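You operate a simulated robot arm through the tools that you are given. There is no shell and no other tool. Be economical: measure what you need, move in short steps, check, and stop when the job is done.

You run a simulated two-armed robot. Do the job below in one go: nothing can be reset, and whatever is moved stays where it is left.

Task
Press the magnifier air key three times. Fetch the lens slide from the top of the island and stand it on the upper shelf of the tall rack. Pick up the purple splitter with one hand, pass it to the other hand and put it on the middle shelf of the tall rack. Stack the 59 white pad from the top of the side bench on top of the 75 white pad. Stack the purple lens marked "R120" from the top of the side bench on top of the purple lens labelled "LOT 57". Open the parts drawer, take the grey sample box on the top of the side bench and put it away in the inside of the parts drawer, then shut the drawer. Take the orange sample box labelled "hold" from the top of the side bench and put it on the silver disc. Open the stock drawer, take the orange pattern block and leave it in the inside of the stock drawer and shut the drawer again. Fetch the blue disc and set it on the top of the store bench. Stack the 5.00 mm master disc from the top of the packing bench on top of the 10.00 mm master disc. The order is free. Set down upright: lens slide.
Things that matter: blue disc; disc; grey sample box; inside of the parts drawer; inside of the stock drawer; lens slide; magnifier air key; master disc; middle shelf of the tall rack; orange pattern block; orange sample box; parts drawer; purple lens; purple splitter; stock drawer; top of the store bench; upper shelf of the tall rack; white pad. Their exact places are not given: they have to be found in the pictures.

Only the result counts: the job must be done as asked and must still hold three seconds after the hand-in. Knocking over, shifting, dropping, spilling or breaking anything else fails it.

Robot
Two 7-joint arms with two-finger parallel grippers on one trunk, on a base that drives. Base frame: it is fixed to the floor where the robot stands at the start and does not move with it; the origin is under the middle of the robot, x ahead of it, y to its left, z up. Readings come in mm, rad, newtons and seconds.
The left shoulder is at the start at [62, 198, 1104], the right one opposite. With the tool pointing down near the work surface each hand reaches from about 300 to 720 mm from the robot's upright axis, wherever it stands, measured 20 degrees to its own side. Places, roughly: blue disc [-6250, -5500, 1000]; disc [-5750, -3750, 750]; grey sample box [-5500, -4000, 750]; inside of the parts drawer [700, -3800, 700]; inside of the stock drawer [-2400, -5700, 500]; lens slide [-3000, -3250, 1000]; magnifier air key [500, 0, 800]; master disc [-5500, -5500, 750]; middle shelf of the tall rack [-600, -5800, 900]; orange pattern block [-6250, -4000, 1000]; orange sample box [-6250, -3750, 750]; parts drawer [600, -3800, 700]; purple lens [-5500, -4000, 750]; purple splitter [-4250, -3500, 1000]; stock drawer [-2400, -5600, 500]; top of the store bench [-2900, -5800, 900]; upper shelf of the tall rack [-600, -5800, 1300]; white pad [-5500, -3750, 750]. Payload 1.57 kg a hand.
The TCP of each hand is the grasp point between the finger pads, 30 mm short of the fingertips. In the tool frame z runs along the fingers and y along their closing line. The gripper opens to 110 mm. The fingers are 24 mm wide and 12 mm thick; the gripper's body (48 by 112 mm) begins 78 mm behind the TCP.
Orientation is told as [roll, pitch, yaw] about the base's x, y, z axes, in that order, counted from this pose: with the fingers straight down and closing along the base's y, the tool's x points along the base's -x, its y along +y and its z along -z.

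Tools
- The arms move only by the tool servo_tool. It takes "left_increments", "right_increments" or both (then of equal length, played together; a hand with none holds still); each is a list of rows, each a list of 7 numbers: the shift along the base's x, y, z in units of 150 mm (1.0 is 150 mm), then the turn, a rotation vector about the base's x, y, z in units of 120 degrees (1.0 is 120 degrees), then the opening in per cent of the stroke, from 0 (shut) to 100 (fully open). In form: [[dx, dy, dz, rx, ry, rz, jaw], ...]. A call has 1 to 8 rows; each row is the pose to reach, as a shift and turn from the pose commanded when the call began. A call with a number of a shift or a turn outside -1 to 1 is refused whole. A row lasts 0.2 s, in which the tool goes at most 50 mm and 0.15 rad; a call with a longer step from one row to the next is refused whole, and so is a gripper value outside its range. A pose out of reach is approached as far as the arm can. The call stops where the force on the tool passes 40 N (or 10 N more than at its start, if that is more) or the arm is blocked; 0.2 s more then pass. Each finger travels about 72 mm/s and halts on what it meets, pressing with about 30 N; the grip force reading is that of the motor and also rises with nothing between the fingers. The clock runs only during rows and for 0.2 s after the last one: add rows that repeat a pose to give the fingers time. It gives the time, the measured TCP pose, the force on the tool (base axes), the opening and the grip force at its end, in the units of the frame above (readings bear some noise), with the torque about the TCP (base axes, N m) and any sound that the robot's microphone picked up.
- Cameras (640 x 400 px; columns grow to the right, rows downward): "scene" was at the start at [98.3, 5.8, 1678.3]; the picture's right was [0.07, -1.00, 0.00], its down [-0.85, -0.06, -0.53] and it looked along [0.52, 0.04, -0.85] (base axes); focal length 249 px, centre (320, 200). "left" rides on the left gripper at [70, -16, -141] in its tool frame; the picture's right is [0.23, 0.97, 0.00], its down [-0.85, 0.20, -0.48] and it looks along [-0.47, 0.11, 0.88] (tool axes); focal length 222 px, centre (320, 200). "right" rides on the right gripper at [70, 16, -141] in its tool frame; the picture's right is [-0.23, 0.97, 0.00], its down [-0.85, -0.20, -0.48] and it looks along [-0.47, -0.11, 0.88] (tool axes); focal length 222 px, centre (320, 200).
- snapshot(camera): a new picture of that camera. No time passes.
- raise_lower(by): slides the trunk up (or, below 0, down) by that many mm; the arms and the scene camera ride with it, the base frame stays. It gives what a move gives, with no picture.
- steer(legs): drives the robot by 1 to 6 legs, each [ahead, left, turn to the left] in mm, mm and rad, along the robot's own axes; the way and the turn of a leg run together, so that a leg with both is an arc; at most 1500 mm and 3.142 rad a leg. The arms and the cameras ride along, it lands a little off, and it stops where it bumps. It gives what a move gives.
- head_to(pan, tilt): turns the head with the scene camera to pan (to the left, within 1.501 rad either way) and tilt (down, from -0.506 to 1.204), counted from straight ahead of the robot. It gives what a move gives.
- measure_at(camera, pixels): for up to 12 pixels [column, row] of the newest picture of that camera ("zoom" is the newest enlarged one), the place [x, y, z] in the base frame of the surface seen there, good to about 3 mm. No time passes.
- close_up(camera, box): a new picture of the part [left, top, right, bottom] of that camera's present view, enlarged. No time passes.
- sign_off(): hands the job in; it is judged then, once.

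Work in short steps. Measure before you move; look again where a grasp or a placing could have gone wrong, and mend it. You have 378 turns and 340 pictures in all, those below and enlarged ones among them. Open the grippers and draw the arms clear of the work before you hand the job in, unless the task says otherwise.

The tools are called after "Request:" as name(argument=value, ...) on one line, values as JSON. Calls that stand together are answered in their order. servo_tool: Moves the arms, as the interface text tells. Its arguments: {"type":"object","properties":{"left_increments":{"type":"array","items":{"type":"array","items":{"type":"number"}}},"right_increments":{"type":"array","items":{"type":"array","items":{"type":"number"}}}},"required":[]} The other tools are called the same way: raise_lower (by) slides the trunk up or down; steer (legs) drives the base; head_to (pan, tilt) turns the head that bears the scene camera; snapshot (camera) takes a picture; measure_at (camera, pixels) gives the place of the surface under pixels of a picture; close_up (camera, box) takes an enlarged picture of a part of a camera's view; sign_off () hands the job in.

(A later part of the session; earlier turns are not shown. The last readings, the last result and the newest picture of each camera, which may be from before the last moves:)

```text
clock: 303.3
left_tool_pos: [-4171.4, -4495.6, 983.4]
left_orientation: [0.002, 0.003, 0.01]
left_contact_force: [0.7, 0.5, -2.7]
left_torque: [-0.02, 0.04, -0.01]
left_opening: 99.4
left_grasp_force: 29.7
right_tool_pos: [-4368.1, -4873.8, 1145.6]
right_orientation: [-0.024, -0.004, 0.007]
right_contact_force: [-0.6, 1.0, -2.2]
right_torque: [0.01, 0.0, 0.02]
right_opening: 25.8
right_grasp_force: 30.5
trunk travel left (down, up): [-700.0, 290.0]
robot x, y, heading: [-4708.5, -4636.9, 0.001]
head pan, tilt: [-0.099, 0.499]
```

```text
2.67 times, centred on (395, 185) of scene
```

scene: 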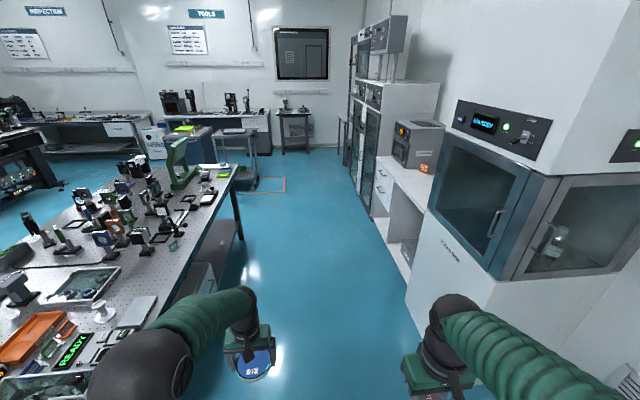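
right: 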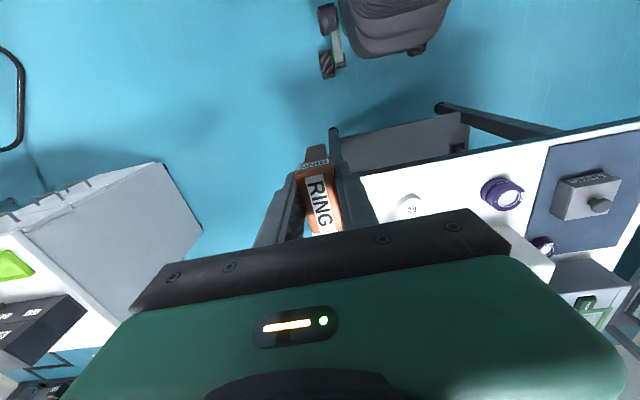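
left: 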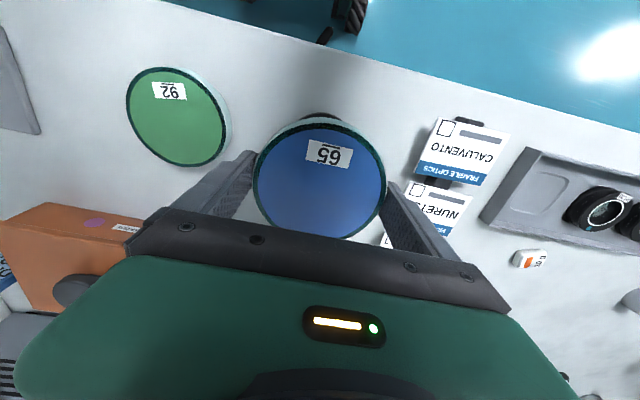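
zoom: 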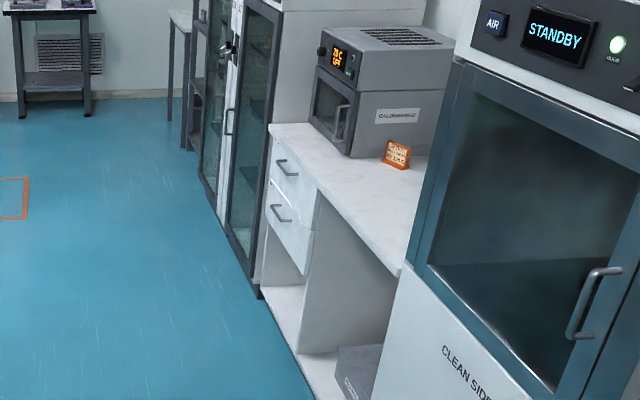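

I retract the left hand first, then drive to the store bench and face it.

Request:
servo_tool(left_increments=[[-0.2, 0.1, 0.15, 0, 0, 0, 60], [-0.4, 0.25, 0.3, 0, 0, 0, 60], [-0.6, 0.4, 0.45, 0, 0, 0, 60], [-0.8, 0.55, 0.6, 0, 0, 0, 60], [-1, 0.7, 0.75, 0, 0, 0, 60], [-1, 0.7, 1, 0, 0, 0, 60]])

Request:
steer(legs=[[1500, -100, 0], [560, 0, 0], [0, 0, -1.57]])

Request:
head_to(pan=0, tilt=0.7)

Request:
snapshot(camera="scene")

```text
clock: 304.7
left_tool_pos: [-4322.8, -4389.0, 1132.8]
left_orientation: [0.001, 0.002, 0.009]
left_contact_force: [0.8, 0.5, -2.0]
left_torque: [0.01, 0.0, 0.01]
left_opening: 99.3
left_grasp_force: 29.9
right_tool_pos: [-4368.8, -4874.3, 1146.9]
right_orientation: [-0.024, -0.006, 0.003]
right_contact_force: [-1.1, 0.0, -0.9]
right_torque: [0.01, -0.03, 0.0]
right_opening: 25.4
right_grasp_force: 30.4
trunk travel left (down, up): [-700.0, 290.0]
robot x, y, heading: [-4709.3, -4633.3, 0.003]
head pan, tilt: [-0.099, 0.499]
```

```text
refused: leg 1 is longer than a leg can be; nothing moved
```

```text
clock: 305.5
left_tool_pos: [-4322.0, -4389.2, 1132.2]
left_orientation: [0.001, 0.0, 0.01]
left_contact_force: [-0.8, -0.8, -2.5]
left_torque: [-0.01, 0.01, 0.02]
left_opening: 99.3
left_grasp_force: 30.0
right_tool_pos: [-4367.4, -4873.3, 1146.2]
right_orientation: [-0.024, -0.008, 0.005]
right_contact_force: [0.2, 0.4, -0.1]
right_torque: [0.0, 0.04, -0.01]
right_opening: 25.7
right_grasp_force: 30.2
trunk travel left (down, up): [-700.0, 290.0]
robot x, y, heading: [-4708.9, -4639.3, 0.004]
head pan, tilt: [0.0, 0.7]
```

```text
200 pictures are left
```

scene: 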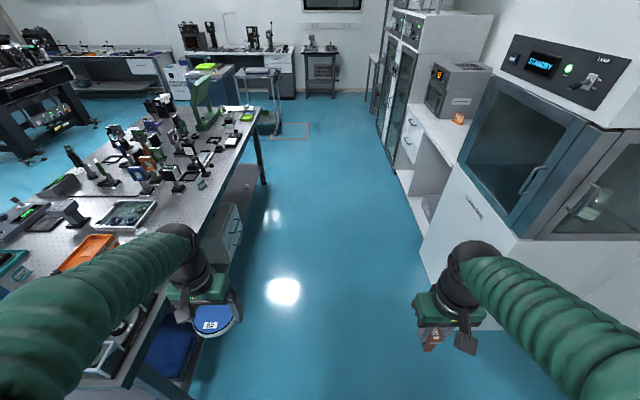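

Request:
measure_at(camera="scene", pixels=[[425, 260], [470, 170], [520, 235], [560, 330], [240, 105], [185, 285], [130, 370]])

Request:
steer(legs=[[1000, 0, 0]])

Request:
snapshot(camera="scene")

```text
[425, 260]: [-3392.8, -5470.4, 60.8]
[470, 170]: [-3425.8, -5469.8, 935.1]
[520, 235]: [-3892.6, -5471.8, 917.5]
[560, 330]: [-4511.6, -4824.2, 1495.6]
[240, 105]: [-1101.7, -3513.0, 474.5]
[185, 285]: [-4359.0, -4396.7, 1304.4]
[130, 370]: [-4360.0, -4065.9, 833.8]
```

```text
clock: 310.6
left_tool_pos: [-3340.6, -4378.4, 1132.6]
left_orientation: [0.003, -0.002, 0.014]
left_contact_force: [0.3, -0.3, -3.2]
left_torque: [0.0, -0.02, 0.01]
left_opening: 99.2
left_grasp_force: 30.4
right_tool_pos: [-3385.8, -4863.6, 1146.5]
right_orientation: [-0.023, -0.008, 0.013]
right_contact_force: [-0.7, 0.2, -0.8]
right_torque: [-0.01, 0.01, 0.0]
right_opening: 25.4
right_grasp_force: 30.2
trunk travel left (down, up): [-700.0, 290.0]
robot x, y, heading: [-3727.5, -4630.5, 0.011]
head pan, tilt: [0.0, 0.7]
```

```text
199 pictures are left
```

scene: 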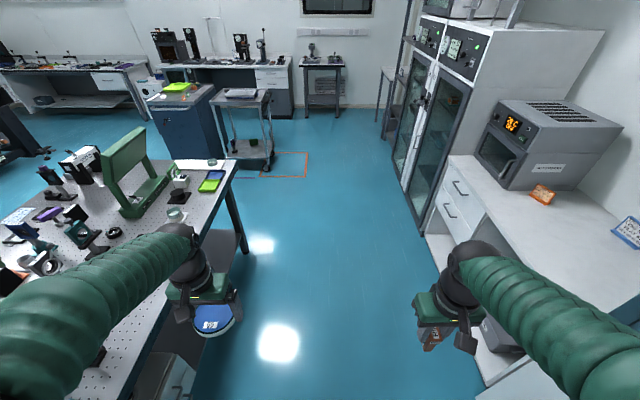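

Request:
steer(legs=[[900, -100, 0], [0, 0, -1.58]])

Request:
snapshot(camera="scene")

```text
clock: 319.2
left_tool_pos: [-2579.9, -5096.2, 1131.9]
left_orientation: [0.003, 0.003, -1.555]
left_contact_force: [0.6, 0.2, -2.2]
left_torque: [0.0, 0.01, 0.0]
left_opening: 99.3
left_grasp_force: 30.4
right_tool_pos: [-3065.8, -5053.0, 1146.6]
right_orientation: [-0.024, -0.007, -1.559]
right_contact_force: [0.6, -0.2, -1.3]
right_torque: [0.01, 0.03, -0.01]
right_opening: 25.6
right_grasp_force: 30.0
trunk travel left (down, up): [-700.0, 290.0]
robot x, y, heading: [-2831.9, -4709.5, -1.56]
head pan, tilt: [0.0, 0.7]
```

```text
198 pictures are left
```

scene: 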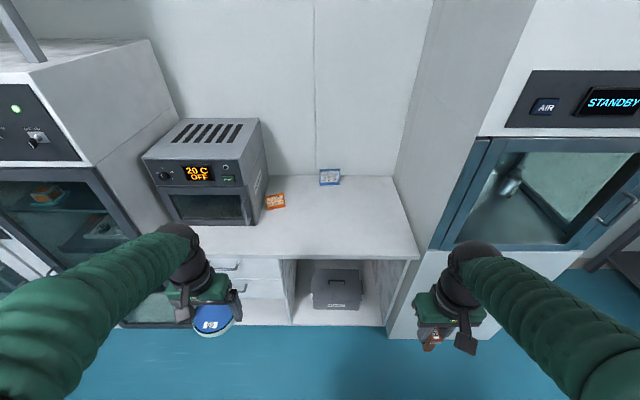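

Request:
close_up(camera="scene", box=[130, 110, 430, 335])

Request:
measure_at(camera="scene", pixels=[[320, 220], [300, 252], [400, 252], [230, 267], [260, 285], [262, 310], [285, 275], [255, 222], [275, 204], [330, 180], [390, 220]])

```text
1.78 times, centred on (280, 222) of scene
```

zoom: 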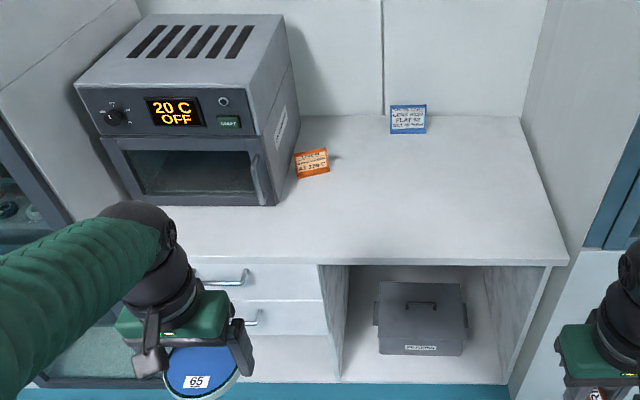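

```text
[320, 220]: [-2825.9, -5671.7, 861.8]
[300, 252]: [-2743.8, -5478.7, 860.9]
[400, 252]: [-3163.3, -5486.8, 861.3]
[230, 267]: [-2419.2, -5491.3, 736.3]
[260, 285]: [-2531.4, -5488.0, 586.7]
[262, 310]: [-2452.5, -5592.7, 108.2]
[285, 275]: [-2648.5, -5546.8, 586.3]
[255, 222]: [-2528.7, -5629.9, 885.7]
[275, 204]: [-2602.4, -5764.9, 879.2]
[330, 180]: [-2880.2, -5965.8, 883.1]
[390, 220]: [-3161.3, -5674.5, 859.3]
```

Bench top z≈861 is clear around (-2720,-5620). I move forward 360 and set the disc down there.

Request:
steer(legs=[[360, 0, -0.01]])

Request:
servo_tool(left_increments=[[-0.2, -0.25, 0, 0, 0, 0, 60], [-0.4, -0.5, 0, 0, 0, 0, 60], [-0.6, -0.75, 0, 0, 0, 0, 60], [-0.8, -0.95, -0.1, 0, 0, 0, 60], [-0.8, -0.95, -0.4, 0, 0, 0, 60], [-0.8, -0.95, -0.7, 0, 0, 0, 60], [-0.8, -0.95, -1, 0, 0, 0, 60]])

Request:
snapshot(camera="scene")

```text
clock: 321.6
left_tool_pos: [-2578.5, -5463.1, 1132.9]
left_orientation: [0.002, -0.001, -1.556]
left_contact_force: [0.2, -0.3, -2.8]
left_torque: [0.04, -0.02, 0.02]
left_opening: 99.0
left_grasp_force: 30.3
right_tool_pos: [-3062.6, -5418.4, 1146.1]
right_orientation: [-0.025, -0.008, -1.561]
right_contact_force: [0.7, -0.9, -0.2]
right_torque: [-0.01, -0.01, 0.0]
right_opening: 25.6
right_grasp_force: 30.3
trunk travel left (down, up): [-700.0, 290.0]
robot x, y, heading: [-2827.5, -5077.1, -1.561]
head pan, tilt: [0.0, 0.7]
```

```text
clock: 323.1
left_tool_pos: [-2696.2, -5608.5, 982.1]
left_orientation: [0.003, 0.002, -1.556]
left_contact_force: [-0.2, -0.7, -4.1]
left_torque: [0.0, 0.0, -0.01]
left_opening: 99.6
left_grasp_force: 29.9
right_tool_pos: [-3062.9, -5422.1, 1146.4]
right_orientation: [-0.025, -0.007, -1.559]
right_contact_force: [-0.5, 0.1, -1.1]
right_torque: [0.06, -0.01, -0.03]
right_opening: 25.4
right_grasp_force: 29.7
trunk travel left (down, up): [-700.0, 290.0]
robot x, y, heading: [-2829.7, -5075.3, -1.562]
head pan, tilt: [0.0, 0.7]
```

```text
196 pictures are left
```

scene: 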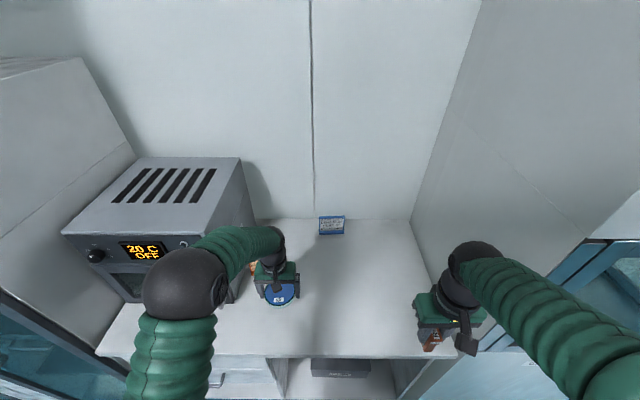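

Request:
servo_tool(left_increments=[[-0.05, 0, -0.25, 0, 0, 0, 60], [-0.1, 0, -0.45, 0, 0, 0, 60], [-0.1, 0, -0.55, 0, 0, 0, 60], [-0.1, 0, -0.57, 0, 0, 0, 60], [-0.1, 0, -0.585, 0, 0, 0, 60], [-0.1, 0, -0.585, 0, 0, 0, 60]])

```text
clock: 324.6
left_tool_pos: [-2711.9, -5606.4, 894.7]
left_orientation: [0.002, 0.0, -1.557]
left_contact_force: [0.1, -0.5, -3.6]
left_torque: [0.03, 0.01, 0.02]
left_opening: 99.5
left_grasp_force: 30.6
right_tool_pos: [-3064.3, -5420.8, 1146.2]
right_orientation: [-0.026, -0.006, -1.56]
right_contact_force: [-0.1, 0.2, -1.1]
right_torque: [0.01, 0.01, 0.01]
right_opening: 25.4
right_grasp_force: 29.9
trunk travel left (down, up): [-700.0, 290.0]
robot x, y, heading: [-2825.6, -5079.7, -1.561]
head pan, tilt: [0.0, 0.7]
```

Request:
servo_tool(left_increments=[[0, 0, -0.01, 0, 0, 0, 60], [0, 0, -0.02, 0, 0, 0, 60], [0, 0, -0.02, 0, 0, 0, 60]])

```text
clock: 325.4
left_tool_pos: [-2714.3, -5607.1, 892.8]
left_orientation: [0.004, 0.0, -1.555]
left_contact_force: [0.2, 0.4, -3.4]
left_torque: [0.01, -0.04, 0.02]
left_opening: 99.4
left_grasp_force: 29.2
right_tool_pos: [-3064.2, -5421.3, 1147.2]
right_orientation: [-0.023, -0.007, -1.559]
right_contact_force: [0.1, -0.1, -2.1]
right_torque: [-0.01, 0.02, 0.01]
right_opening: 25.6
right_grasp_force: 30.0
trunk travel left (down, up): [-700.0, 290.0]
robot x, y, heading: [-2825.5, -5080.9, -1.567]
head pan, tilt: [0.0, 0.7]
```

Request:
servo_tool(left_increments=[[0, 0, -0.01, 0, 0, 0, 60], [0, 0, -0.02, 0, 0, 0, 60], [0, 0, -0.03, 0, 0, 0, 60]])

```text
clock: 326.1
left_tool_pos: [-2712.7, -5607.3, 890.3]
left_orientation: [0.001, -0.005, -1.555]
left_contact_force: [1.7, -0.2, 16.6]
left_torque: [0.19, 0.96, -0.19]
left_opening: 99.2
left_grasp_force: 29.8
right_tool_pos: [-3063.8, -5418.3, 1148.0]
right_orientation: [-0.025, -0.009, -1.561]
right_contact_force: [0.1, -0.2, -1.0]
right_torque: [0.02, 0.02, 0.02]
right_opening: 25.4
right_grasp_force: 30.0
trunk travel left (down, up): [-700.0, 290.0]
robot x, y, heading: [-2828.8, -5079.4, -1.562]
head pan, tilt: [0.0, 0.7]
```

On the bench. Open fully and rise.

Request:
servo_tool(left_increments=[[0, 0, 0.015, 0, 0, 0, 75], [0, 0, 0.015, 0, 0, 0, 95], [0, 0, 0.015, 0, 0, 0, 100], [0, 0, 0.02, 0, 0, 0, 100], [0, 0, 0.2, 0, 0, 0, 100], [0, 0, 0.5, 0, 0, 0, 100], [0, 0, 0.8, 0, 0, 0, 100], [0, 0, 1, 0, 0, 0, 100]])

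Request:
snapshot(camera="left")

```text
clock: 327.9
left_tool_pos: [-2713.1, -5604.9, 1038.8]
left_orientation: [0.003, 0.003, -1.555]
left_contact_force: [0.8, 0.1, 0.0]
left_torque: [-0.02, -0.01, 0.01]
left_opening: 109.9
left_grasp_force: 0.1
right_tool_pos: [-3063.8, -5420.5, 1146.8]
right_orientation: [-0.026, -0.006, -1.56]
right_contact_force: [-0.2, 0.2, -1.8]
right_torque: [0.0, 0.0, 0.01]
right_opening: 25.3
right_grasp_force: 29.9
trunk travel left (down, up): [-700.0, 290.0]
robot x, y, heading: [-2827.0, -5077.3, -1.567]
head pan, tilt: [0.0, 0.7]
```

```text
195 pictures are left
```

left: 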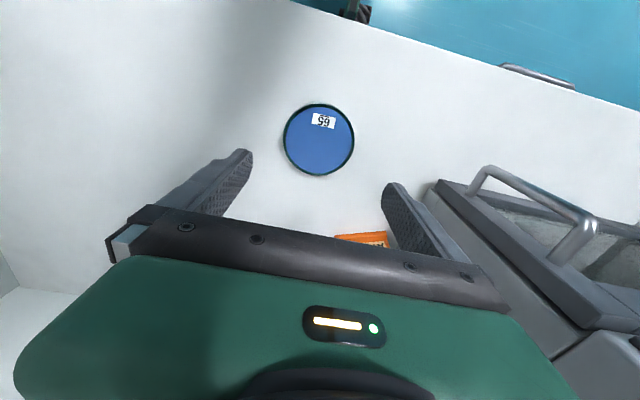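

Disc placed. I retract, back off, and look at the two drawers for the label.

Request:
servo_tool(left_increments=[[0.1, 0.3, 0.1, 0, 0, 0, 100], [0.2, 0.6, 0.2, 0, 0, 0, 100], [0.3, 0.9, 0.3, 0, 0, 0, 100], [0.6, 1, 0.4, 0, 0, 0, 100], [0.9, 1, 0.5, 0, 0, 0, 100]])

Request:
steer(legs=[[-350, 0, 0], [0, 400, 0]])

Request:
head_to(pan=0, tilt=0.85)

Request:
snapshot(camera="scene")

```text
clock: 329.1
left_tool_pos: [-2574.6, -5455.6, 1112.5]
left_orientation: [-0.001, 0.0, -1.556]
left_contact_force: [0.1, 0.1, 0.7]
left_torque: [0.03, 0.02, 0.03]
left_opening: 110.1
left_grasp_force: 0.0
right_tool_pos: [-3060.7, -5421.0, 1146.4]
right_orientation: [-0.025, -0.005, -1.559]
right_contact_force: [0.2, 0.3, -0.4]
right_torque: [0.01, 0.01, -0.02]
right_opening: 25.4
right_grasp_force: 30.1
trunk travel left (down, up): [-700.0, 290.0]
robot x, y, heading: [-2828.0, -5078.3, -1.563]
head pan, tilt: [0.0, 0.7]
```

```text
clock: 333.5
left_tool_pos: [-2185.6, -5100.9, 1115.0]
left_orientation: [0.005, 0.001, -1.555]
left_contact_force: [-0.4, 0.5, 0.3]
left_torque: [-0.02, -0.03, -0.01]
left_opening: 110.0
left_grasp_force: 0.2
right_tool_pos: [-2671.0, -5065.7, 1146.8]
right_orientation: [-0.019, -0.008, -1.56]
right_contact_force: [-0.3, 0.8, -1.3]
right_torque: [-0.01, -0.03, 0.01]
right_opening: 25.6
right_grasp_force: 29.8
trunk travel left (down, up): [-700.0, 290.0]
robot x, y, heading: [-2433.0, -4720.1, -1.562]
head pan, tilt: [0.0, 0.7]
```

```text
clock: 334.2
left_tool_pos: [-2184.0, -5100.3, 1113.7]
left_orientation: [0.001, 0.0, -1.556]
left_contact_force: [0.5, -0.3, 0.3]
left_torque: [0.01, -0.01, 0.02]
left_opening: 110.0
left_grasp_force: 0.1
right_tool_pos: [-2667.2, -5064.6, 1147.4]
right_orientation: [-0.026, -0.006, -1.558]
right_contact_force: [0.3, -0.5, -1.1]
right_torque: [0.02, -0.03, 0.0]
right_opening: 25.2
right_grasp_force: 29.7
trunk travel left (down, up): [-700.0, 290.0]
robot x, y, heading: [-2434.8, -4728.5, -1.558]
head pan, tilt: [0.0, 0.85]
```

```text
194 pictures are left
```

scene: 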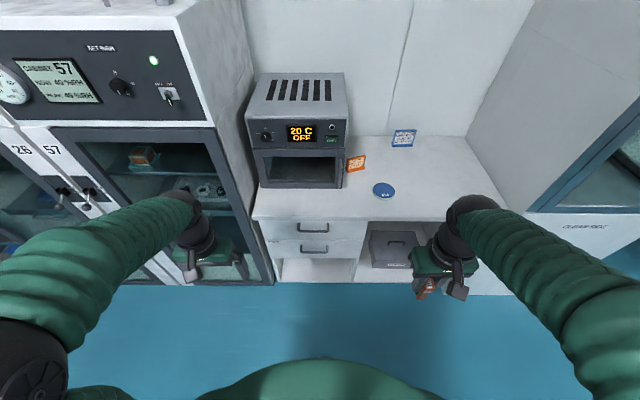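

Request:
close_up(camera="scene", box=[245, 205, 385, 290])

Request:
measure_at(camera="scene", pixels=[[313, 230], [313, 250], [300, 249], [327, 249], [300, 230], [327, 230], [330, 240], [290, 247], [269, 240], [365, 240]])

```text
4.57 times, centred on (315, 248) of scene
```

zoom: 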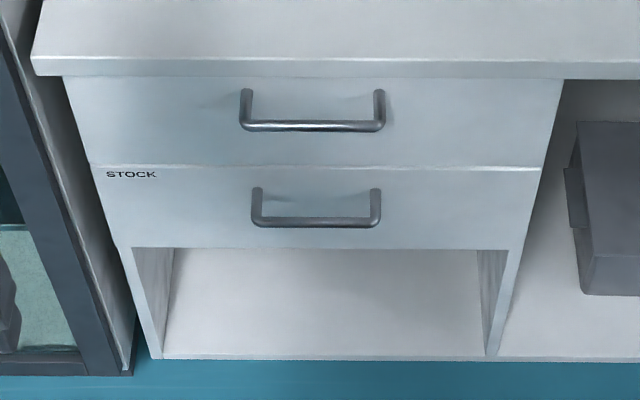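

```text
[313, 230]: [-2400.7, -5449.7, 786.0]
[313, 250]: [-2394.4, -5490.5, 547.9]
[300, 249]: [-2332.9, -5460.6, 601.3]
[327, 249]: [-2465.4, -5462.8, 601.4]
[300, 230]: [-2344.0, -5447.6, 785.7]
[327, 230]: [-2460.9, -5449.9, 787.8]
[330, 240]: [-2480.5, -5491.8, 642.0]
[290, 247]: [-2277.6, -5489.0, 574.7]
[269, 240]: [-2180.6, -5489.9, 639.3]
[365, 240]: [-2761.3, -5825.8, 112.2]
```

The lower drawer is "STOCK": handle bar at y≈-5455, z≈601, x -2333..-2465. I shift right, lower the trunk 400.

Request:
steer(legs=[[0, -130, 0]])

Request:
raise_lower(by=-400)

Request:
servo_tool(left_increments=[[0, 0, 0, -0.041, -0.041, -0.041, 60], [0, 0, 0, -0.082, -0.082, -0.082, 60], [0, 0, 0, -0.123, -0.123, -0.123, 60], [0, 0, 0, -0.164, -0.164, -0.164, 60], [0, 0, 0, -0.205, -0.205, -0.205, 60], [0, 0, 0, -0.246, -0.246, -0.246, 60], [0, 0, 0, -0.287, -0.287, -0.287, 60]])

Request:
snapshot(camera="scene")

```text
clock: 335.5
left_tool_pos: [-2287.7, -5100.4, 1107.9]
left_orientation: [-0.017, 0.001, -1.551]
left_contact_force: [1.4, 0.2, -0.4]
left_torque: [-0.01, 0.15, 0.03]
left_opening: 109.9
left_grasp_force: 0.0
right_tool_pos: [-2770.4, -5067.3, 1151.6]
right_orientation: [-0.047, -0.008, -1.552]
right_contact_force: [1.1, -0.5, -1.0]
right_torque: [0.02, 0.09, 0.0]
right_opening: 25.6
right_grasp_force: 29.8
trunk travel left (down, up): [-700.0, 290.0]
robot x, y, heading: [-2558.7, -4725.9, -1.558]
head pan, tilt: [0.0, 0.85]
```

```text
clock: 339.3
left_tool_pos: [-2311.5, -5101.3, 714.6]
left_orientation: [0.006, 0.0, -1.548]
left_contact_force: [-0.5, -0.3, -0.4]
left_torque: [0.0, 0.04, 0.02]
left_opening: 110.3
left_grasp_force: 0.0
right_tool_pos: [-2797.1, -5065.5, 746.3]
right_orientation: [-0.021, -0.009, -1.553]
right_contact_force: [0.3, 0.9, 0.1]
right_torque: [0.0, -0.01, 0.02]
right_opening: 25.7
right_grasp_force: 29.9
trunk travel left (down, up): [-300.0, 690.0]
robot x, y, heading: [-2557.4, -4724.6, -1.556]
head pan, tilt: [0.0, 0.85]
```

```text
clock: 340.9
left_tool_pos: [-2326.3, -5162.7, 746.8]
left_orientation: [0.779, -0.352, -2.335]
left_contact_force: [0.4, -1.0, 0.3]
left_torque: [-0.01, 0.02, 0.01]
left_opening: 65.9
left_grasp_force: 0.1
left hand out of reach, approached as far as the arm can: row 5, 6, 7
right_tool_pos: [-2797.8, -5066.9, 746.5]
right_orientation: [-0.021, -0.007, -1.554]
right_contact_force: [-0.2, 0.2, -0.6]
right_torque: [-0.04, 0.0, 0.01]
right_opening: 25.2
right_grasp_force: 30.2
trunk travel left (down, up): [-300.0, 690.0]
robot x, y, heading: [-2558.9, -4727.3, -1.556]
head pan, tilt: [0.0, 0.85]
```

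```text
192 pictures are left
```

scene: 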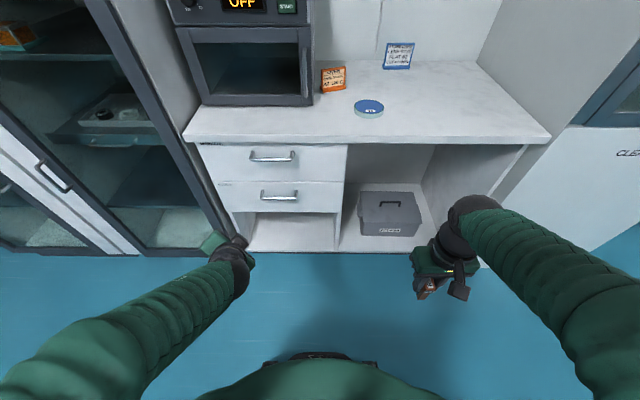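

Too folded; I extend the hand forward (toward -y) and then finish the turn.

Request:
servo_tool(left_increments=[[0, -0.25, 0, 0, 0, 0, 60], [0, -0.5, 0, 0, 0, 0, 60], [0, -0.75, 0, 0, 0, 0, 60], [0, -1, 0, 0, 0, 0, 60], [0, -1, 0, 0, 0, 0, 60]])

Request:
servo_tool(left_increments=[[0, 0, 0, -0.041, -0.041, -0.041, 60], [0, 0, 0, -0.082, -0.082, -0.082, 60], [0, 0, 0, -0.123, -0.123, -0.123, 60], [0, 0, 0, -0.164, -0.164, -0.164, 60], [0, 0, 0, -0.205, -0.205, -0.205, 60], [0, 0, 0, -0.246, -0.246, -0.246, 60], [0, 0, 0, -0.29, -0.29, -0.29, 60], [0, 0, 0, -0.29, -0.29, -0.29, 60]])

Request:
snapshot(camera="scene")

```text
clock: 342.1
left_tool_pos: [-2325.7, -5313.4, 745.9]
left_orientation: [0.778, -0.354, -2.337]
left_contact_force: [-0.5, 0.0, -0.1]
left_torque: [-0.04, 0.01, -0.01]
left_opening: 66.0
left_grasp_force: 0.1
right_tool_pos: [-2797.8, -5067.3, 746.7]
right_orientation: [-0.021, -0.009, -1.553]
right_contact_force: [-0.7, 0.0, -0.4]
right_torque: [0.03, -0.01, 0.03]
right_opening: 25.5
right_grasp_force: 29.8
trunk travel left (down, up): [-300.0, 690.0]
robot x, y, heading: [-2558.3, -4724.9, -1.558]
head pan, tilt: [0.0, 0.85]
```

```text
refused: row 7 steps farther than a row can; nothing moved
```

```text
191 pictures are left
```

scene: 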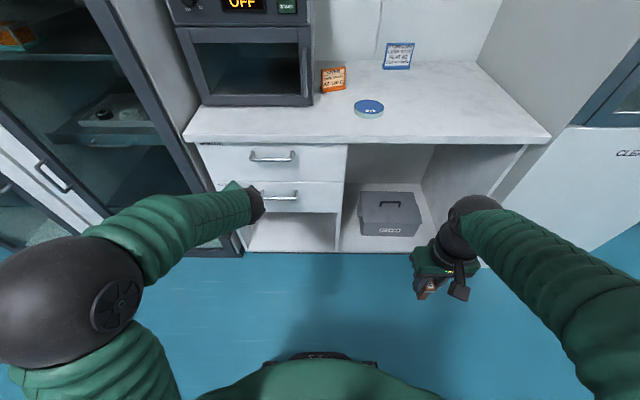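

Request:
servo_tool(left_increments=[[-0.07, 0, -0.1, -0.041, -0.041, -0.041, 60], [-0.14, 0, -0.2, -0.082, -0.082, -0.082, 60], [-0.21, 0, -0.3, -0.123, -0.123, -0.123, 60], [-0.28, 0, -0.4, -0.164, -0.164, -0.164, 60], [-0.35, 0, -0.55, -0.205, -0.205, -0.205, 60], [-0.42, 0, -0.7, -0.246, -0.246, -0.246, 60], [-0.49, 0, -0.85, -0.286, -0.286, -0.286, 60], [-0.49, 0, -0.95, -0.286, -0.286, -0.286, 60]])

Request:
snapshot(camera="scene")

Request:
snapshot(camera="left")

```text
clock: 343.9
left_tool_pos: [-2399.5, -5314.2, 603.5]
left_orientation: [1.565, -0.031, -3.137]
left_contact_force: [0.0, 0.8, 0.1]
left_torque: [-0.01, -0.01, -0.01]
left_opening: 66.0
left_grasp_force: 0.0
right_tool_pos: [-2796.9, -5065.7, 746.6]
right_orientation: [-0.023, -0.009, -1.552]
right_contact_force: [-0.7, 0.1, -0.6]
right_torque: [-0.04, 0.04, -0.01]
right_opening: 25.4
right_grasp_force: 29.6
trunk travel left (down, up): [-300.0, 690.0]
robot x, y, heading: [-2562.5, -4726.4, -1.56]
head pan, tilt: [0.0, 0.85]
```

```text
190 pictures are left
```

scene: 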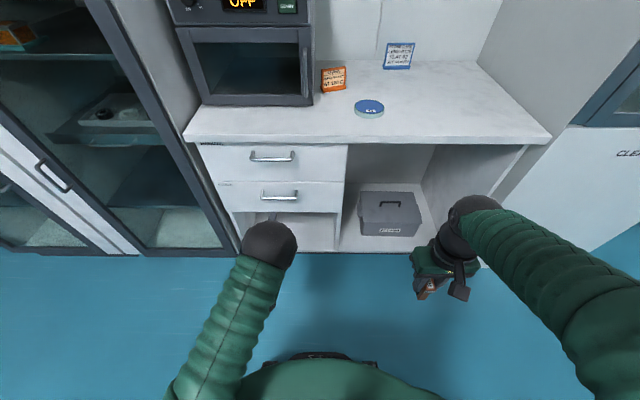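

```text
189 pictures are left
```

left: 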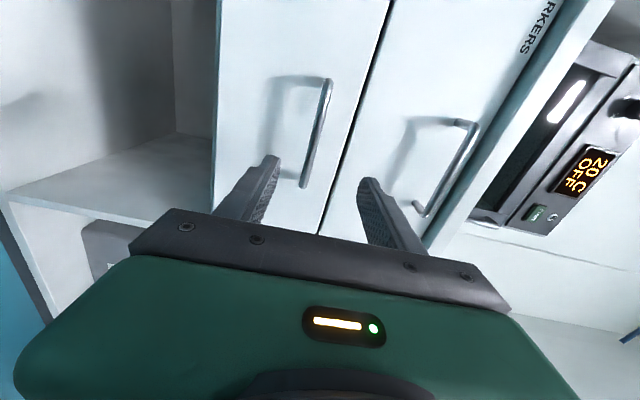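

The gripper now points at the drawer. I measure the lower handle's bar.

Request:
measure_at(camera="left", pixels=[[326, 95], [319, 130], [308, 172], [323, 110], [313, 150], [285, 150], [460, 150], [300, 200], [240, 200]])

Request:
close_up(camera="left", box=[250, 60, 390, 200])

```text
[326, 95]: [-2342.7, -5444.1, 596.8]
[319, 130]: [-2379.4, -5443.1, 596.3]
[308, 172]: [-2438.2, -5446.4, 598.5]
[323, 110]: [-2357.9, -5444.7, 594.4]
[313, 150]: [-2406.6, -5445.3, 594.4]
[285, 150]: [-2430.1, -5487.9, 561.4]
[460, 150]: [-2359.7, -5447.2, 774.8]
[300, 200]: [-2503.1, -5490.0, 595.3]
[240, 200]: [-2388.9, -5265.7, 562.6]
```

```text
2.86 times, centred on (320, 130) of left
```

zoom: 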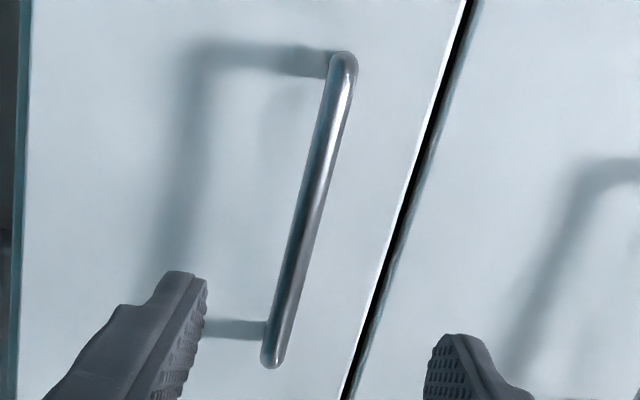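

Bar at y≈-5446, z≈596. I advance to it and close.

Request:
servo_tool(left_increments=[[0, -0.25, -0.045, 0, 0, 0, 60], [0, -0.5, -0.045, 0, 0, 0, 60], [0, -0.75, -0.045, 0, 0, 0, 60], [0, -0.87, -0.045, 0, 0, 0, 60], [0, -0.87, -0.045, 0, 0, 0, 60]])

Request:
snapshot(camera="left")

```text
clock: 345.1
left_tool_pos: [-2399.5, -5444.9, 597.2]
left_orientation: [1.565, -0.029, -3.133]
left_contact_force: [-0.4, -0.5, -1.0]
left_torque: [0.0, -0.03, -0.03]
left_opening: 65.9
left_grasp_force: 0.2
right_tool_pos: [-2798.2, -5067.6, 746.8]
right_orientation: [-0.019, -0.008, -1.554]
right_contact_force: [-0.3, 0.1, -1.4]
right_torque: [0.0, -0.02, 0.02]
right_opening: 25.4
right_grasp_force: 30.1
trunk travel left (down, up): [-300.0, 690.0]
robot x, y, heading: [-2559.6, -4725.1, -1.559]
head pan, tilt: [0.0, 0.85]
```

```text
187 pictures are left
```

left: 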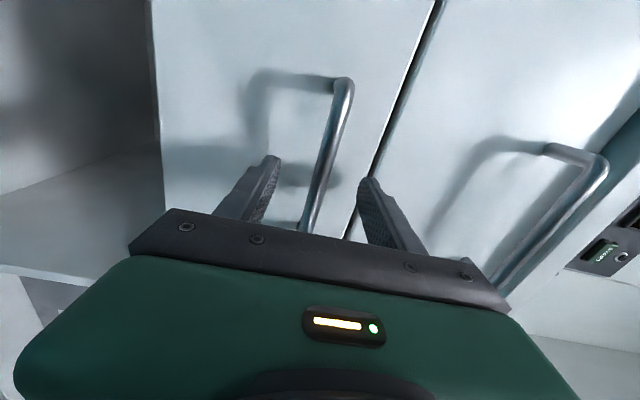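

Request:
servo_tool(left_increments=[[0, 0, 0, 0, 0, 0, 30], [0, 0, 0, 0, 0, 0, 5], [0, 0, 0, 0, 0, 0, 2], [0, 0, 0, 0, 0, 0, 2], [0, 0, 0, 0, 0, 0, 2]])

Request:
servo_tool(left_increments=[[0, 0.1, 0, 0, 0, 0, 2], [0, 0.25, 0, 0, 0, 0, 2], [0, 0.45, 0, 0, 0, 0, 2], [0, 0.65, 0, 0, 0, 0, 2]])

Request:
snapshot(camera="scene")

```text
clock: 346.3
left_tool_pos: [-2399.8, -5445.0, 594.0]
left_orientation: [1.562, -0.03, -3.134]
left_contact_force: [-1.4, 1.5, -9.9]
left_torque: [0.05, -0.77, -0.05]
left_opening: 12.2
left_grasp_force: 29.5
right_tool_pos: [-2798.1, -5067.9, 744.3]
right_orientation: [-0.021, -0.006, -1.553]
right_contact_force: [0.7, -0.1, -1.3]
right_torque: [0.05, -0.01, 0.0]
right_opening: 25.6
right_grasp_force: 29.5
trunk travel left (down, up): [-300.0, 690.0]
robot x, y, heading: [-2559.1, -4726.6, -1.557]
head pan, tilt: [0.0, 0.85]
```

```text
clock: 347.3
left_tool_pos: [-2400.3, -5345.0, 594.2]
left_orientation: [1.563, -0.03, -3.134]
left_contact_force: [0.5, 1.6, -12.0]
left_torque: [0.22, -0.7, -0.2]
left_opening: 12.4
left_grasp_force: 29.5
right_tool_pos: [-2797.2, -5066.9, 746.4]
right_orientation: [-0.021, -0.007, -1.553]
right_contact_force: [-1.0, 0.0, -1.4]
right_torque: [0.03, -0.01, -0.04]
right_opening: 25.3
right_grasp_force: 29.7
trunk travel left (down, up): [-300.0, 690.0]
robot x, y, heading: [-2562.5, -4726.4, -1.557]
head pan, tilt: [0.0, 0.85]
```

```text
186 pictures are left
```

scene: 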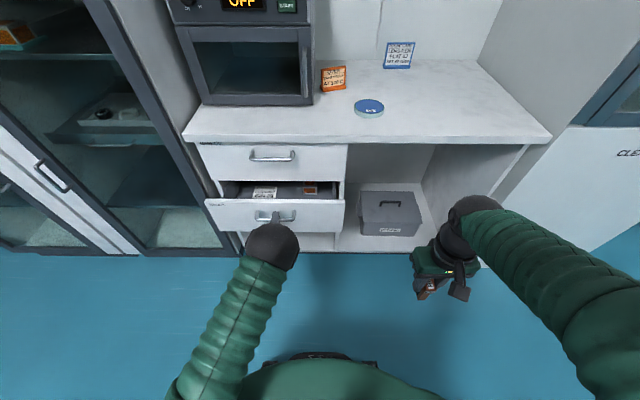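

The drawer opens. I pull further by backing the base 140 mm.

Request:
steer(legs=[[-140, 0, 0]])

Request:
snapshot(camera="scene")

```text
clock: 348.6
left_tool_pos: [-2400.6, -5207.0, 594.7]
left_orientation: [1.562, -0.03, -3.132]
left_contact_force: [2.3, 1.7, -17.4]
left_torque: [0.17, -0.76, 0.07]
left_opening: 12.3
left_grasp_force: 29.0
right_tool_pos: [-2798.9, -4929.1, 745.9]
right_orientation: [-0.022, -0.005, -1.551]
right_contact_force: [0.3, 0.1, -1.1]
right_torque: [-0.05, -0.02, -0.04]
right_opening: 25.6
right_grasp_force: 30.2
trunk travel left (down, up): [-300.0, 690.0]
robot x, y, heading: [-2565.7, -4586.6, -1.562]
head pan, tilt: [0.0, 0.85]
```

```text
185 pictures are left
```

scene: 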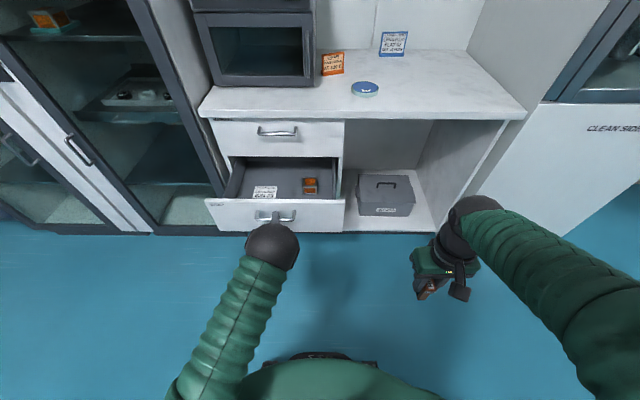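

Open ~240 mm. I measure the interior and contents, then release the handle.

Request:
measure_at(camera="scene", pixels=[[264, 191], [310, 185], [285, 180], [285, 190], [240, 190], [335, 190], [330, 175], [275, 200], [340, 201], [245, 175], [300, 170], [325, 195]])

Request:
close_up(camera="scene", box=[200, 145, 350, 240])

Request:
servo_tool(left_increments=[[0, 0, 0, 0, 0, 0, 40], [0, 0, 0, 0, 0, 0, 60], [0, 0, 0, 0, 0, 0, 60], [0, 0.2, 0, 0, 0, 0, 60], [0, 0.4, 0, 0, 0, 0, 60]])

```text
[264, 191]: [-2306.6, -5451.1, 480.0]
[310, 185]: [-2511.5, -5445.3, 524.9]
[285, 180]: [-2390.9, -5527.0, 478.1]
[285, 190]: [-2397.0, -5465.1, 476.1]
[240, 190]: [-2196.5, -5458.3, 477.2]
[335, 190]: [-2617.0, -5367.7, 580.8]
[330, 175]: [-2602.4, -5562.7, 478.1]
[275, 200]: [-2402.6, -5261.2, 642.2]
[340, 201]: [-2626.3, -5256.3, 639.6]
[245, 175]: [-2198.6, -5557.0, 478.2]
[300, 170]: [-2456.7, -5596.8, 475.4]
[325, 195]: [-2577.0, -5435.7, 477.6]
```

```text
4.21 times, centred on (275, 192) of scene
```

zoom: 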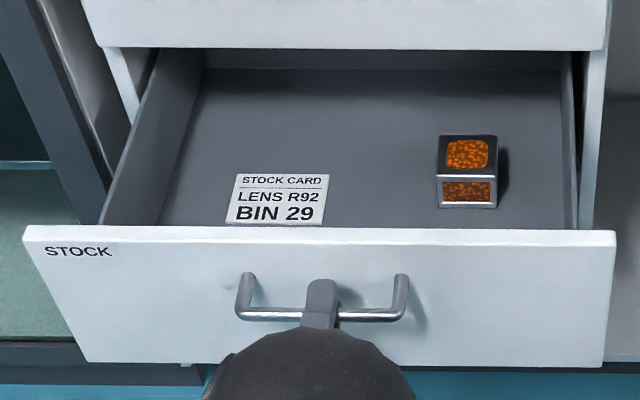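

```text
clock: 349.9
left_tool_pos: [-2400.9, -5145.2, 597.5]
left_orientation: [1.565, -0.028, -3.131]
left_contact_force: [-0.5, 0.3, 0.1]
left_torque: [0.01, -0.01, 0.03]
left_opening: 66.2
left_grasp_force: 0.1
right_tool_pos: [-2799.1, -4927.3, 746.9]
right_orientation: [-0.021, -0.011, -1.551]
right_contact_force: [0.1, -0.2, -1.3]
right_torque: [0.01, 0.02, -0.02]
right_opening: 25.5
right_grasp_force: 29.9
trunk travel left (down, up): [-300.0, 690.0]
robot x, y, heading: [-2564.5, -4585.8, -1.554]
head pan, tilt: [0.0, 0.85]
```

Interior floor z≈478, walls to 642; card and pack inside leave (-2400,-5370) free. I shift the base left so the right hand can reach.

Request:
steer(legs=[[0, 300, 0], [140, 0, 0]])

Request:
servo_tool(right_increments=[[0.1, -0.3, 0.05, -0.01, 0, 0, 5], [0.2, -0.6, 0.1, -0.01, 0, 0, 5], [0.3, -0.9, 0.1, -0.01, 0, 0, 5], [0.4, -1, 0.1, -0.01, 0, 0, 5]])

Request:
snapshot(camera="scene")

Request:
snapshot(camera="right")

```text
clock: 352.8
left_tool_pos: [-2102.7, -5279.7, 596.2]
left_orientation: [1.565, -0.028, -3.136]
left_contact_force: [-0.1, -0.7, -0.2]
left_torque: [-0.04, 0.02, 0.01]
left_opening: 66.1
left_grasp_force: 0.0
right_tool_pos: [-2499.6, -5059.0, 746.3]
right_orientation: [-0.022, -0.009, -1.557]
right_contact_force: [-0.1, -0.4, -0.4]
right_torque: [0.04, 0.0, 0.0]
right_opening: 25.6
right_grasp_force: 30.1
trunk travel left (down, up): [-300.0, 690.0]
robot x, y, heading: [-2262.2, -4717.9, -1.562]
head pan, tilt: [0.0, 0.85]
```

```text
clock: 353.8
left_tool_pos: [-2103.5, -5277.3, 597.3]
left_orientation: [1.567, -0.029, -3.134]
left_contact_force: [-0.9, -0.1, -0.1]
left_torque: [0.04, -0.02, -0.01]
left_opening: 65.9
left_grasp_force: 0.1
right_tool_pos: [-2439.7, -5208.3, 760.8]
right_orientation: [-0.021, -0.031, -1.557]
right_contact_force: [0.7, 0.0, -0.3]
right_torque: [-0.01, 0.0, -0.02]
right_opening: 25.3
right_grasp_force: 30.4
trunk travel left (down, up): [-300.0, 690.0]
robot x, y, heading: [-2267.0, -4723.9, -1.561]
head pan, tilt: [0.0, 0.85]
```

```text
183 pictures are left
```

scene: 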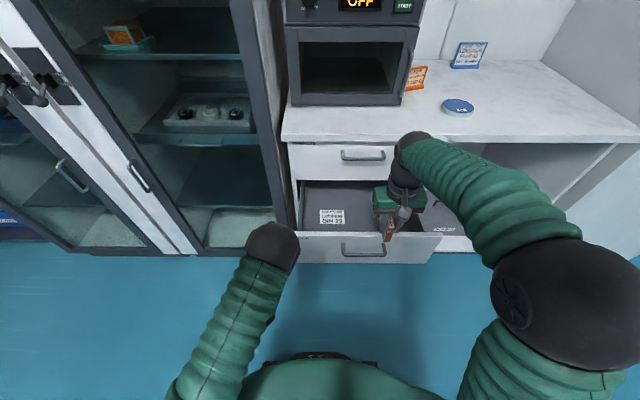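

```text
182 pictures are left
```

right: 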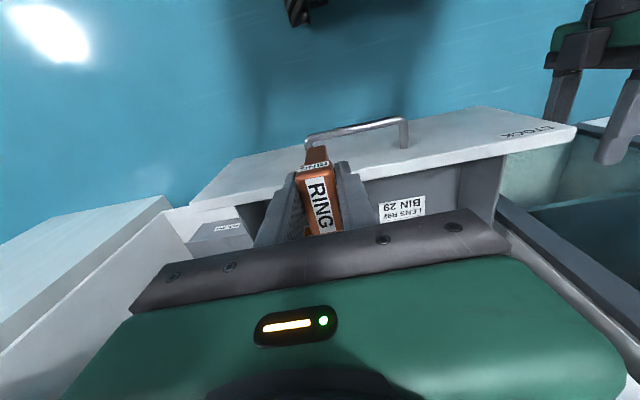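

I correct the tilt and move on over the interior.

Request:
servo_tool(right_increments=[[0.1, -0.3, 0, 0.0148, -0.01, 0, 5], [0.2, -0.6, 0, 0.0148, -0.01, 0, 5], [0.25, -0.9, 0, 0.0148, -0.01, 0, 5], [0.25, -1, 0, 0.0148, -0.01, 0, 5]])

Request:
snapshot(camera="right")

Request:
snapshot(camera="scene")

```text
clock: 354.8
left_tool_pos: [-2103.6, -5277.3, 597.7]
left_orientation: [1.567, -0.03, -3.135]
left_contact_force: [-1.2, 0.2, 0.5]
left_torque: [0.0, 0.02, 0.02]
left_opening: 65.8
left_grasp_force: 0.1
right_tool_pos: [-2403.5, -5357.5, 762.9]
right_orientation: [0.001, 0.0, -1.558]
right_contact_force: [1.5, 0.0, 0.0]
right_torque: [0.0, -0.02, -0.02]
right_opening: 25.4
right_grasp_force: 30.0
trunk travel left (down, up): [-300.0, 690.0]
robot x, y, heading: [-2261.9, -4720.2, -1.566]
head pan, tilt: [0.0, 0.85]
```

```text
181 pictures are left
```

right: 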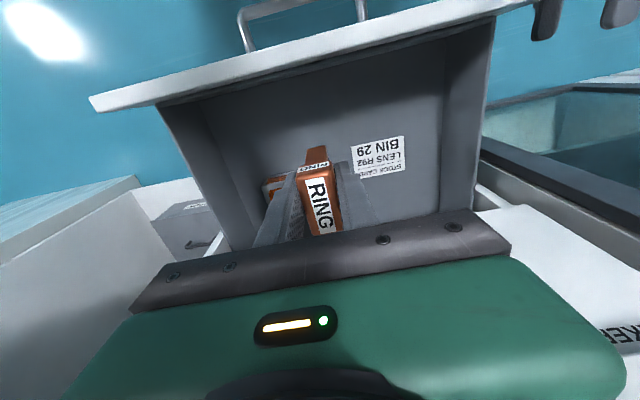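

```text
180 pictures are left
```

scene: 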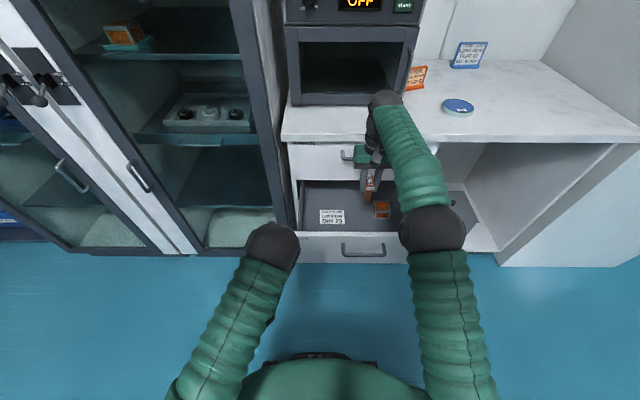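

Lower into the drawer.

Request:
servo_tool(right_increments=[[0, 0, -0.3, 0, 0, 0, 5], [0, 0, -0.6, 0, 0, 0, 5], [0, 0, -0.9, 0, 0, 0, 5], [0, 0, -1, 0, 0, 0, 5]])

Request:
servo_tool(right_increments=[[0, 0, -0.2, 0, 0, 0, 5], [0, 0, -0.35, 0, 0, 0, 5], [0, 0, -0.42, 0, 0, 0, 5], [0, 0, -0.45, 0, 0, 0, 5]])

Request:
snapshot(camera="right")

```text
clock: 355.8
left_tool_pos: [-2103.9, -5277.9, 597.4]
left_orientation: [1.565, -0.031, -3.136]
left_contact_force: [-0.3, 1.4, -0.7]
left_torque: [0.0, -0.04, 0.0]
left_opening: 66.0
left_grasp_force: 0.1
right_tool_pos: [-2404.0, -5359.3, 613.9]
right_orientation: [0.0, -0.003, -1.56]
right_contact_force: [0.1, -0.1, -1.1]
right_torque: [-0.04, -0.03, 0.03]
right_opening: 25.7
right_grasp_force: 30.0
trunk travel left (down, up): [-300.0, 690.0]
robot x, y, heading: [-2262.0, -4721.6, -1.56]
head pan, tilt: [0.0, 0.85]
```

```text
clock: 356.8
left_tool_pos: [-2103.8, -5277.9, 596.5]
left_orientation: [1.565, -0.028, -3.136]
left_contact_force: [-0.3, -0.3, -0.1]
left_torque: [-0.02, 0.01, 0.01]
left_opening: 66.0
left_grasp_force: 0.1
right_tool_pos: [-2403.8, -5357.3, 544.7]
right_orientation: [0.002, -0.003, -1.559]
right_contact_force: [0.2, 0.5, -0.4]
right_torque: [0.0, 0.0, -0.01]
right_opening: 25.6
right_grasp_force: 29.3
trunk travel left (down, up): [-300.0, 690.0]
robot x, y, heading: [-2262.1, -4719.7, -1.563]
head pan, tilt: [0.0, 0.85]
```

```text
179 pictures are left
```

right: 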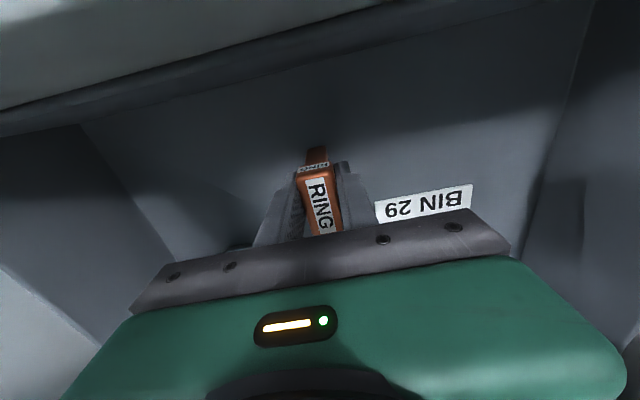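

Request:
servo_tool(right_increments=[[0, 0, -0.015, 0, 0, 0, 5], [0, 0, -0.03, 0, 0, 0, 5], [0, 0, -0.04, 0, 0, 0, 5]])

```text
clock: 357.6
left_tool_pos: [-2102.2, -5276.3, 597.8]
left_orientation: [1.566, -0.028, -3.137]
left_contact_force: [1.2, -0.3, -0.3]
left_torque: [0.0, 0.03, 0.01]
left_opening: 66.1
left_grasp_force: 0.0
right_tool_pos: [-2402.8, -5357.7, 539.3]
right_orientation: [0.0, 0.0, -1.558]
right_contact_force: [-0.2, 1.1, 2.6]
right_torque: [-0.03, 0.01, -0.03]
right_opening: 25.3
right_grasp_force: 29.9
trunk travel left (down, up): [-300.0, 690.0]
robot x, y, heading: [-2258.7, -4718.7, -1.562]
head pan, tilt: [0.0, 0.85]
```

Supported at 539. Release and rise out.

Request:
servo_tool(right_increments=[[0, 0, 0, 0, 0, 0, 25], [0, 0, 0, 0, 0, 0, 45], [0, 0, 0.02, 0, 0, 0, 50], [0, 0, 0.3, 0, 0, 0, 50], [0, 0, 0.6, 0, 0, 0, 50], [0, 0, 0.9, 0, 0, 0, 50]])

Request:
snapshot(camera="right")

Request:
servo_tool(right_increments=[[0, 0.1, 0.3, 0, 0, 0, 50], [-0.1, 0.35, 0.5, 0, 0, 0, 50], [-0.2, 0.6, 0.6, 0, 0, 0, 50], [-0.4, 0.8, 0.6, 0, 0, 0, 50], [-0.6, 1, 0.6, 0, 0, 0, 50]])

```text
clock: 359.0
left_tool_pos: [-2102.8, -5278.5, 597.5]
left_orientation: [1.567, -0.031, -3.136]
left_contact_force: [0.4, 0.3, -0.5]
left_torque: [0.01, -0.02, 0.01]
left_opening: 66.1
left_grasp_force: 0.0
right_tool_pos: [-2400.6, -5355.8, 674.7]
right_orientation: [0.001, -0.003, -1.559]
right_contact_force: [-0.8, -0.1, -0.1]
right_torque: [0.0, -0.01, -0.01]
right_opening: 55.0
right_grasp_force: 0.0
trunk travel left (down, up): [-300.0, 690.0]
robot x, y, heading: [-2262.8, -4717.8, -1.566]
head pan, tilt: [0.0, 0.85]
```

```text
178 pictures are left
```

right: 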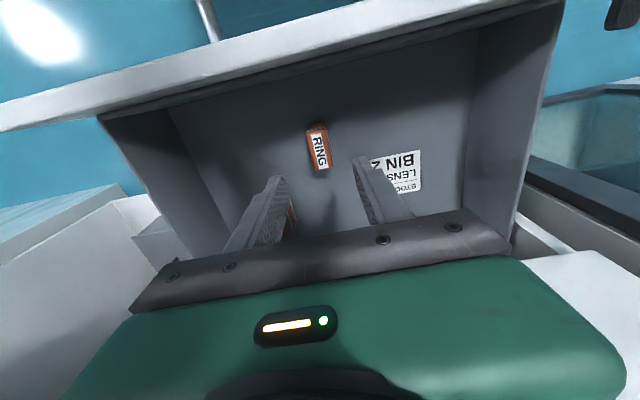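

```text
refused: row 2 steps farther than a row can; nothing moved
```

Block stands in the drawer. I retract the right hand properly, then line up the left hand to push the drawer shut.

Request:
servo_tool(right_increments=[[0, 0, 0.3, 0, 0, 0, 50], [0, 0.05, 0.6, 0, 0, 0, 50], [-0.1, 0.35, 0.65, 0, 0, 0, 50], [-0.2, 0.65, 0.65, 0, 0, 0, 50], [-0.35, 0.9, 0.65, 0, 0, 0, 50], [-0.5, 1, 0.65, 0, 0, 0, 50]])

Request:
steer(legs=[[-160, 0, 0], [0, -300, 0]])

Request:
snapshot(camera="scene")

```text
clock: 360.4
left_tool_pos: [-2103.5, -5277.8, 597.7]
left_orientation: [1.566, -0.029, -3.136]
left_contact_force: [0.4, -0.5, -0.2]
left_torque: [0.02, 0.01, 0.01]
left_opening: 66.0
left_grasp_force: 0.1
right_tool_pos: [-2480.0, -5206.2, 769.4]
right_orientation: [0.001, -0.001, -1.557]
right_contact_force: [0.3, -0.8, 0.2]
right_torque: [0.02, 0.01, -0.01]
right_opening: 55.1
right_grasp_force: 0.1
trunk travel left (down, up): [-300.0, 690.0]
robot x, y, heading: [-2259.7, -4721.4, -1.562]
head pan, tilt: [0.0, 0.85]
```

```text
clock: 363.5
left_tool_pos: [-2405.9, -5120.8, 598.0]
left_orientation: [1.566, -0.03, -3.136]
left_contact_force: [-0.3, -0.3, -0.3]
left_torque: [0.04, 0.01, -0.02]
left_opening: 65.8
left_grasp_force: 0.1
right_tool_pos: [-2780.2, -5048.6, 771.0]
right_orientation: [-0.003, -0.001, -1.559]
right_contact_force: [0.5, 0.0, 1.2]
right_torque: [-0.01, 0.04, -0.03]
right_opening: 54.9
right_grasp_force: 0.1
trunk travel left (down, up): [-300.0, 690.0]
robot x, y, heading: [-2568.5, -4559.9, -1.562]
head pan, tilt: [0.0, 0.85]
```

```text
177 pictures are left
```

scene: 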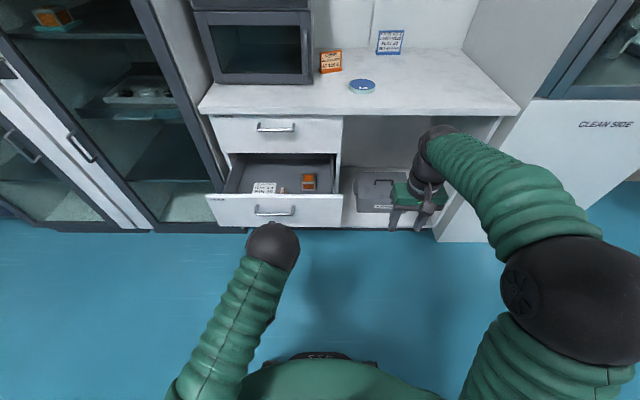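

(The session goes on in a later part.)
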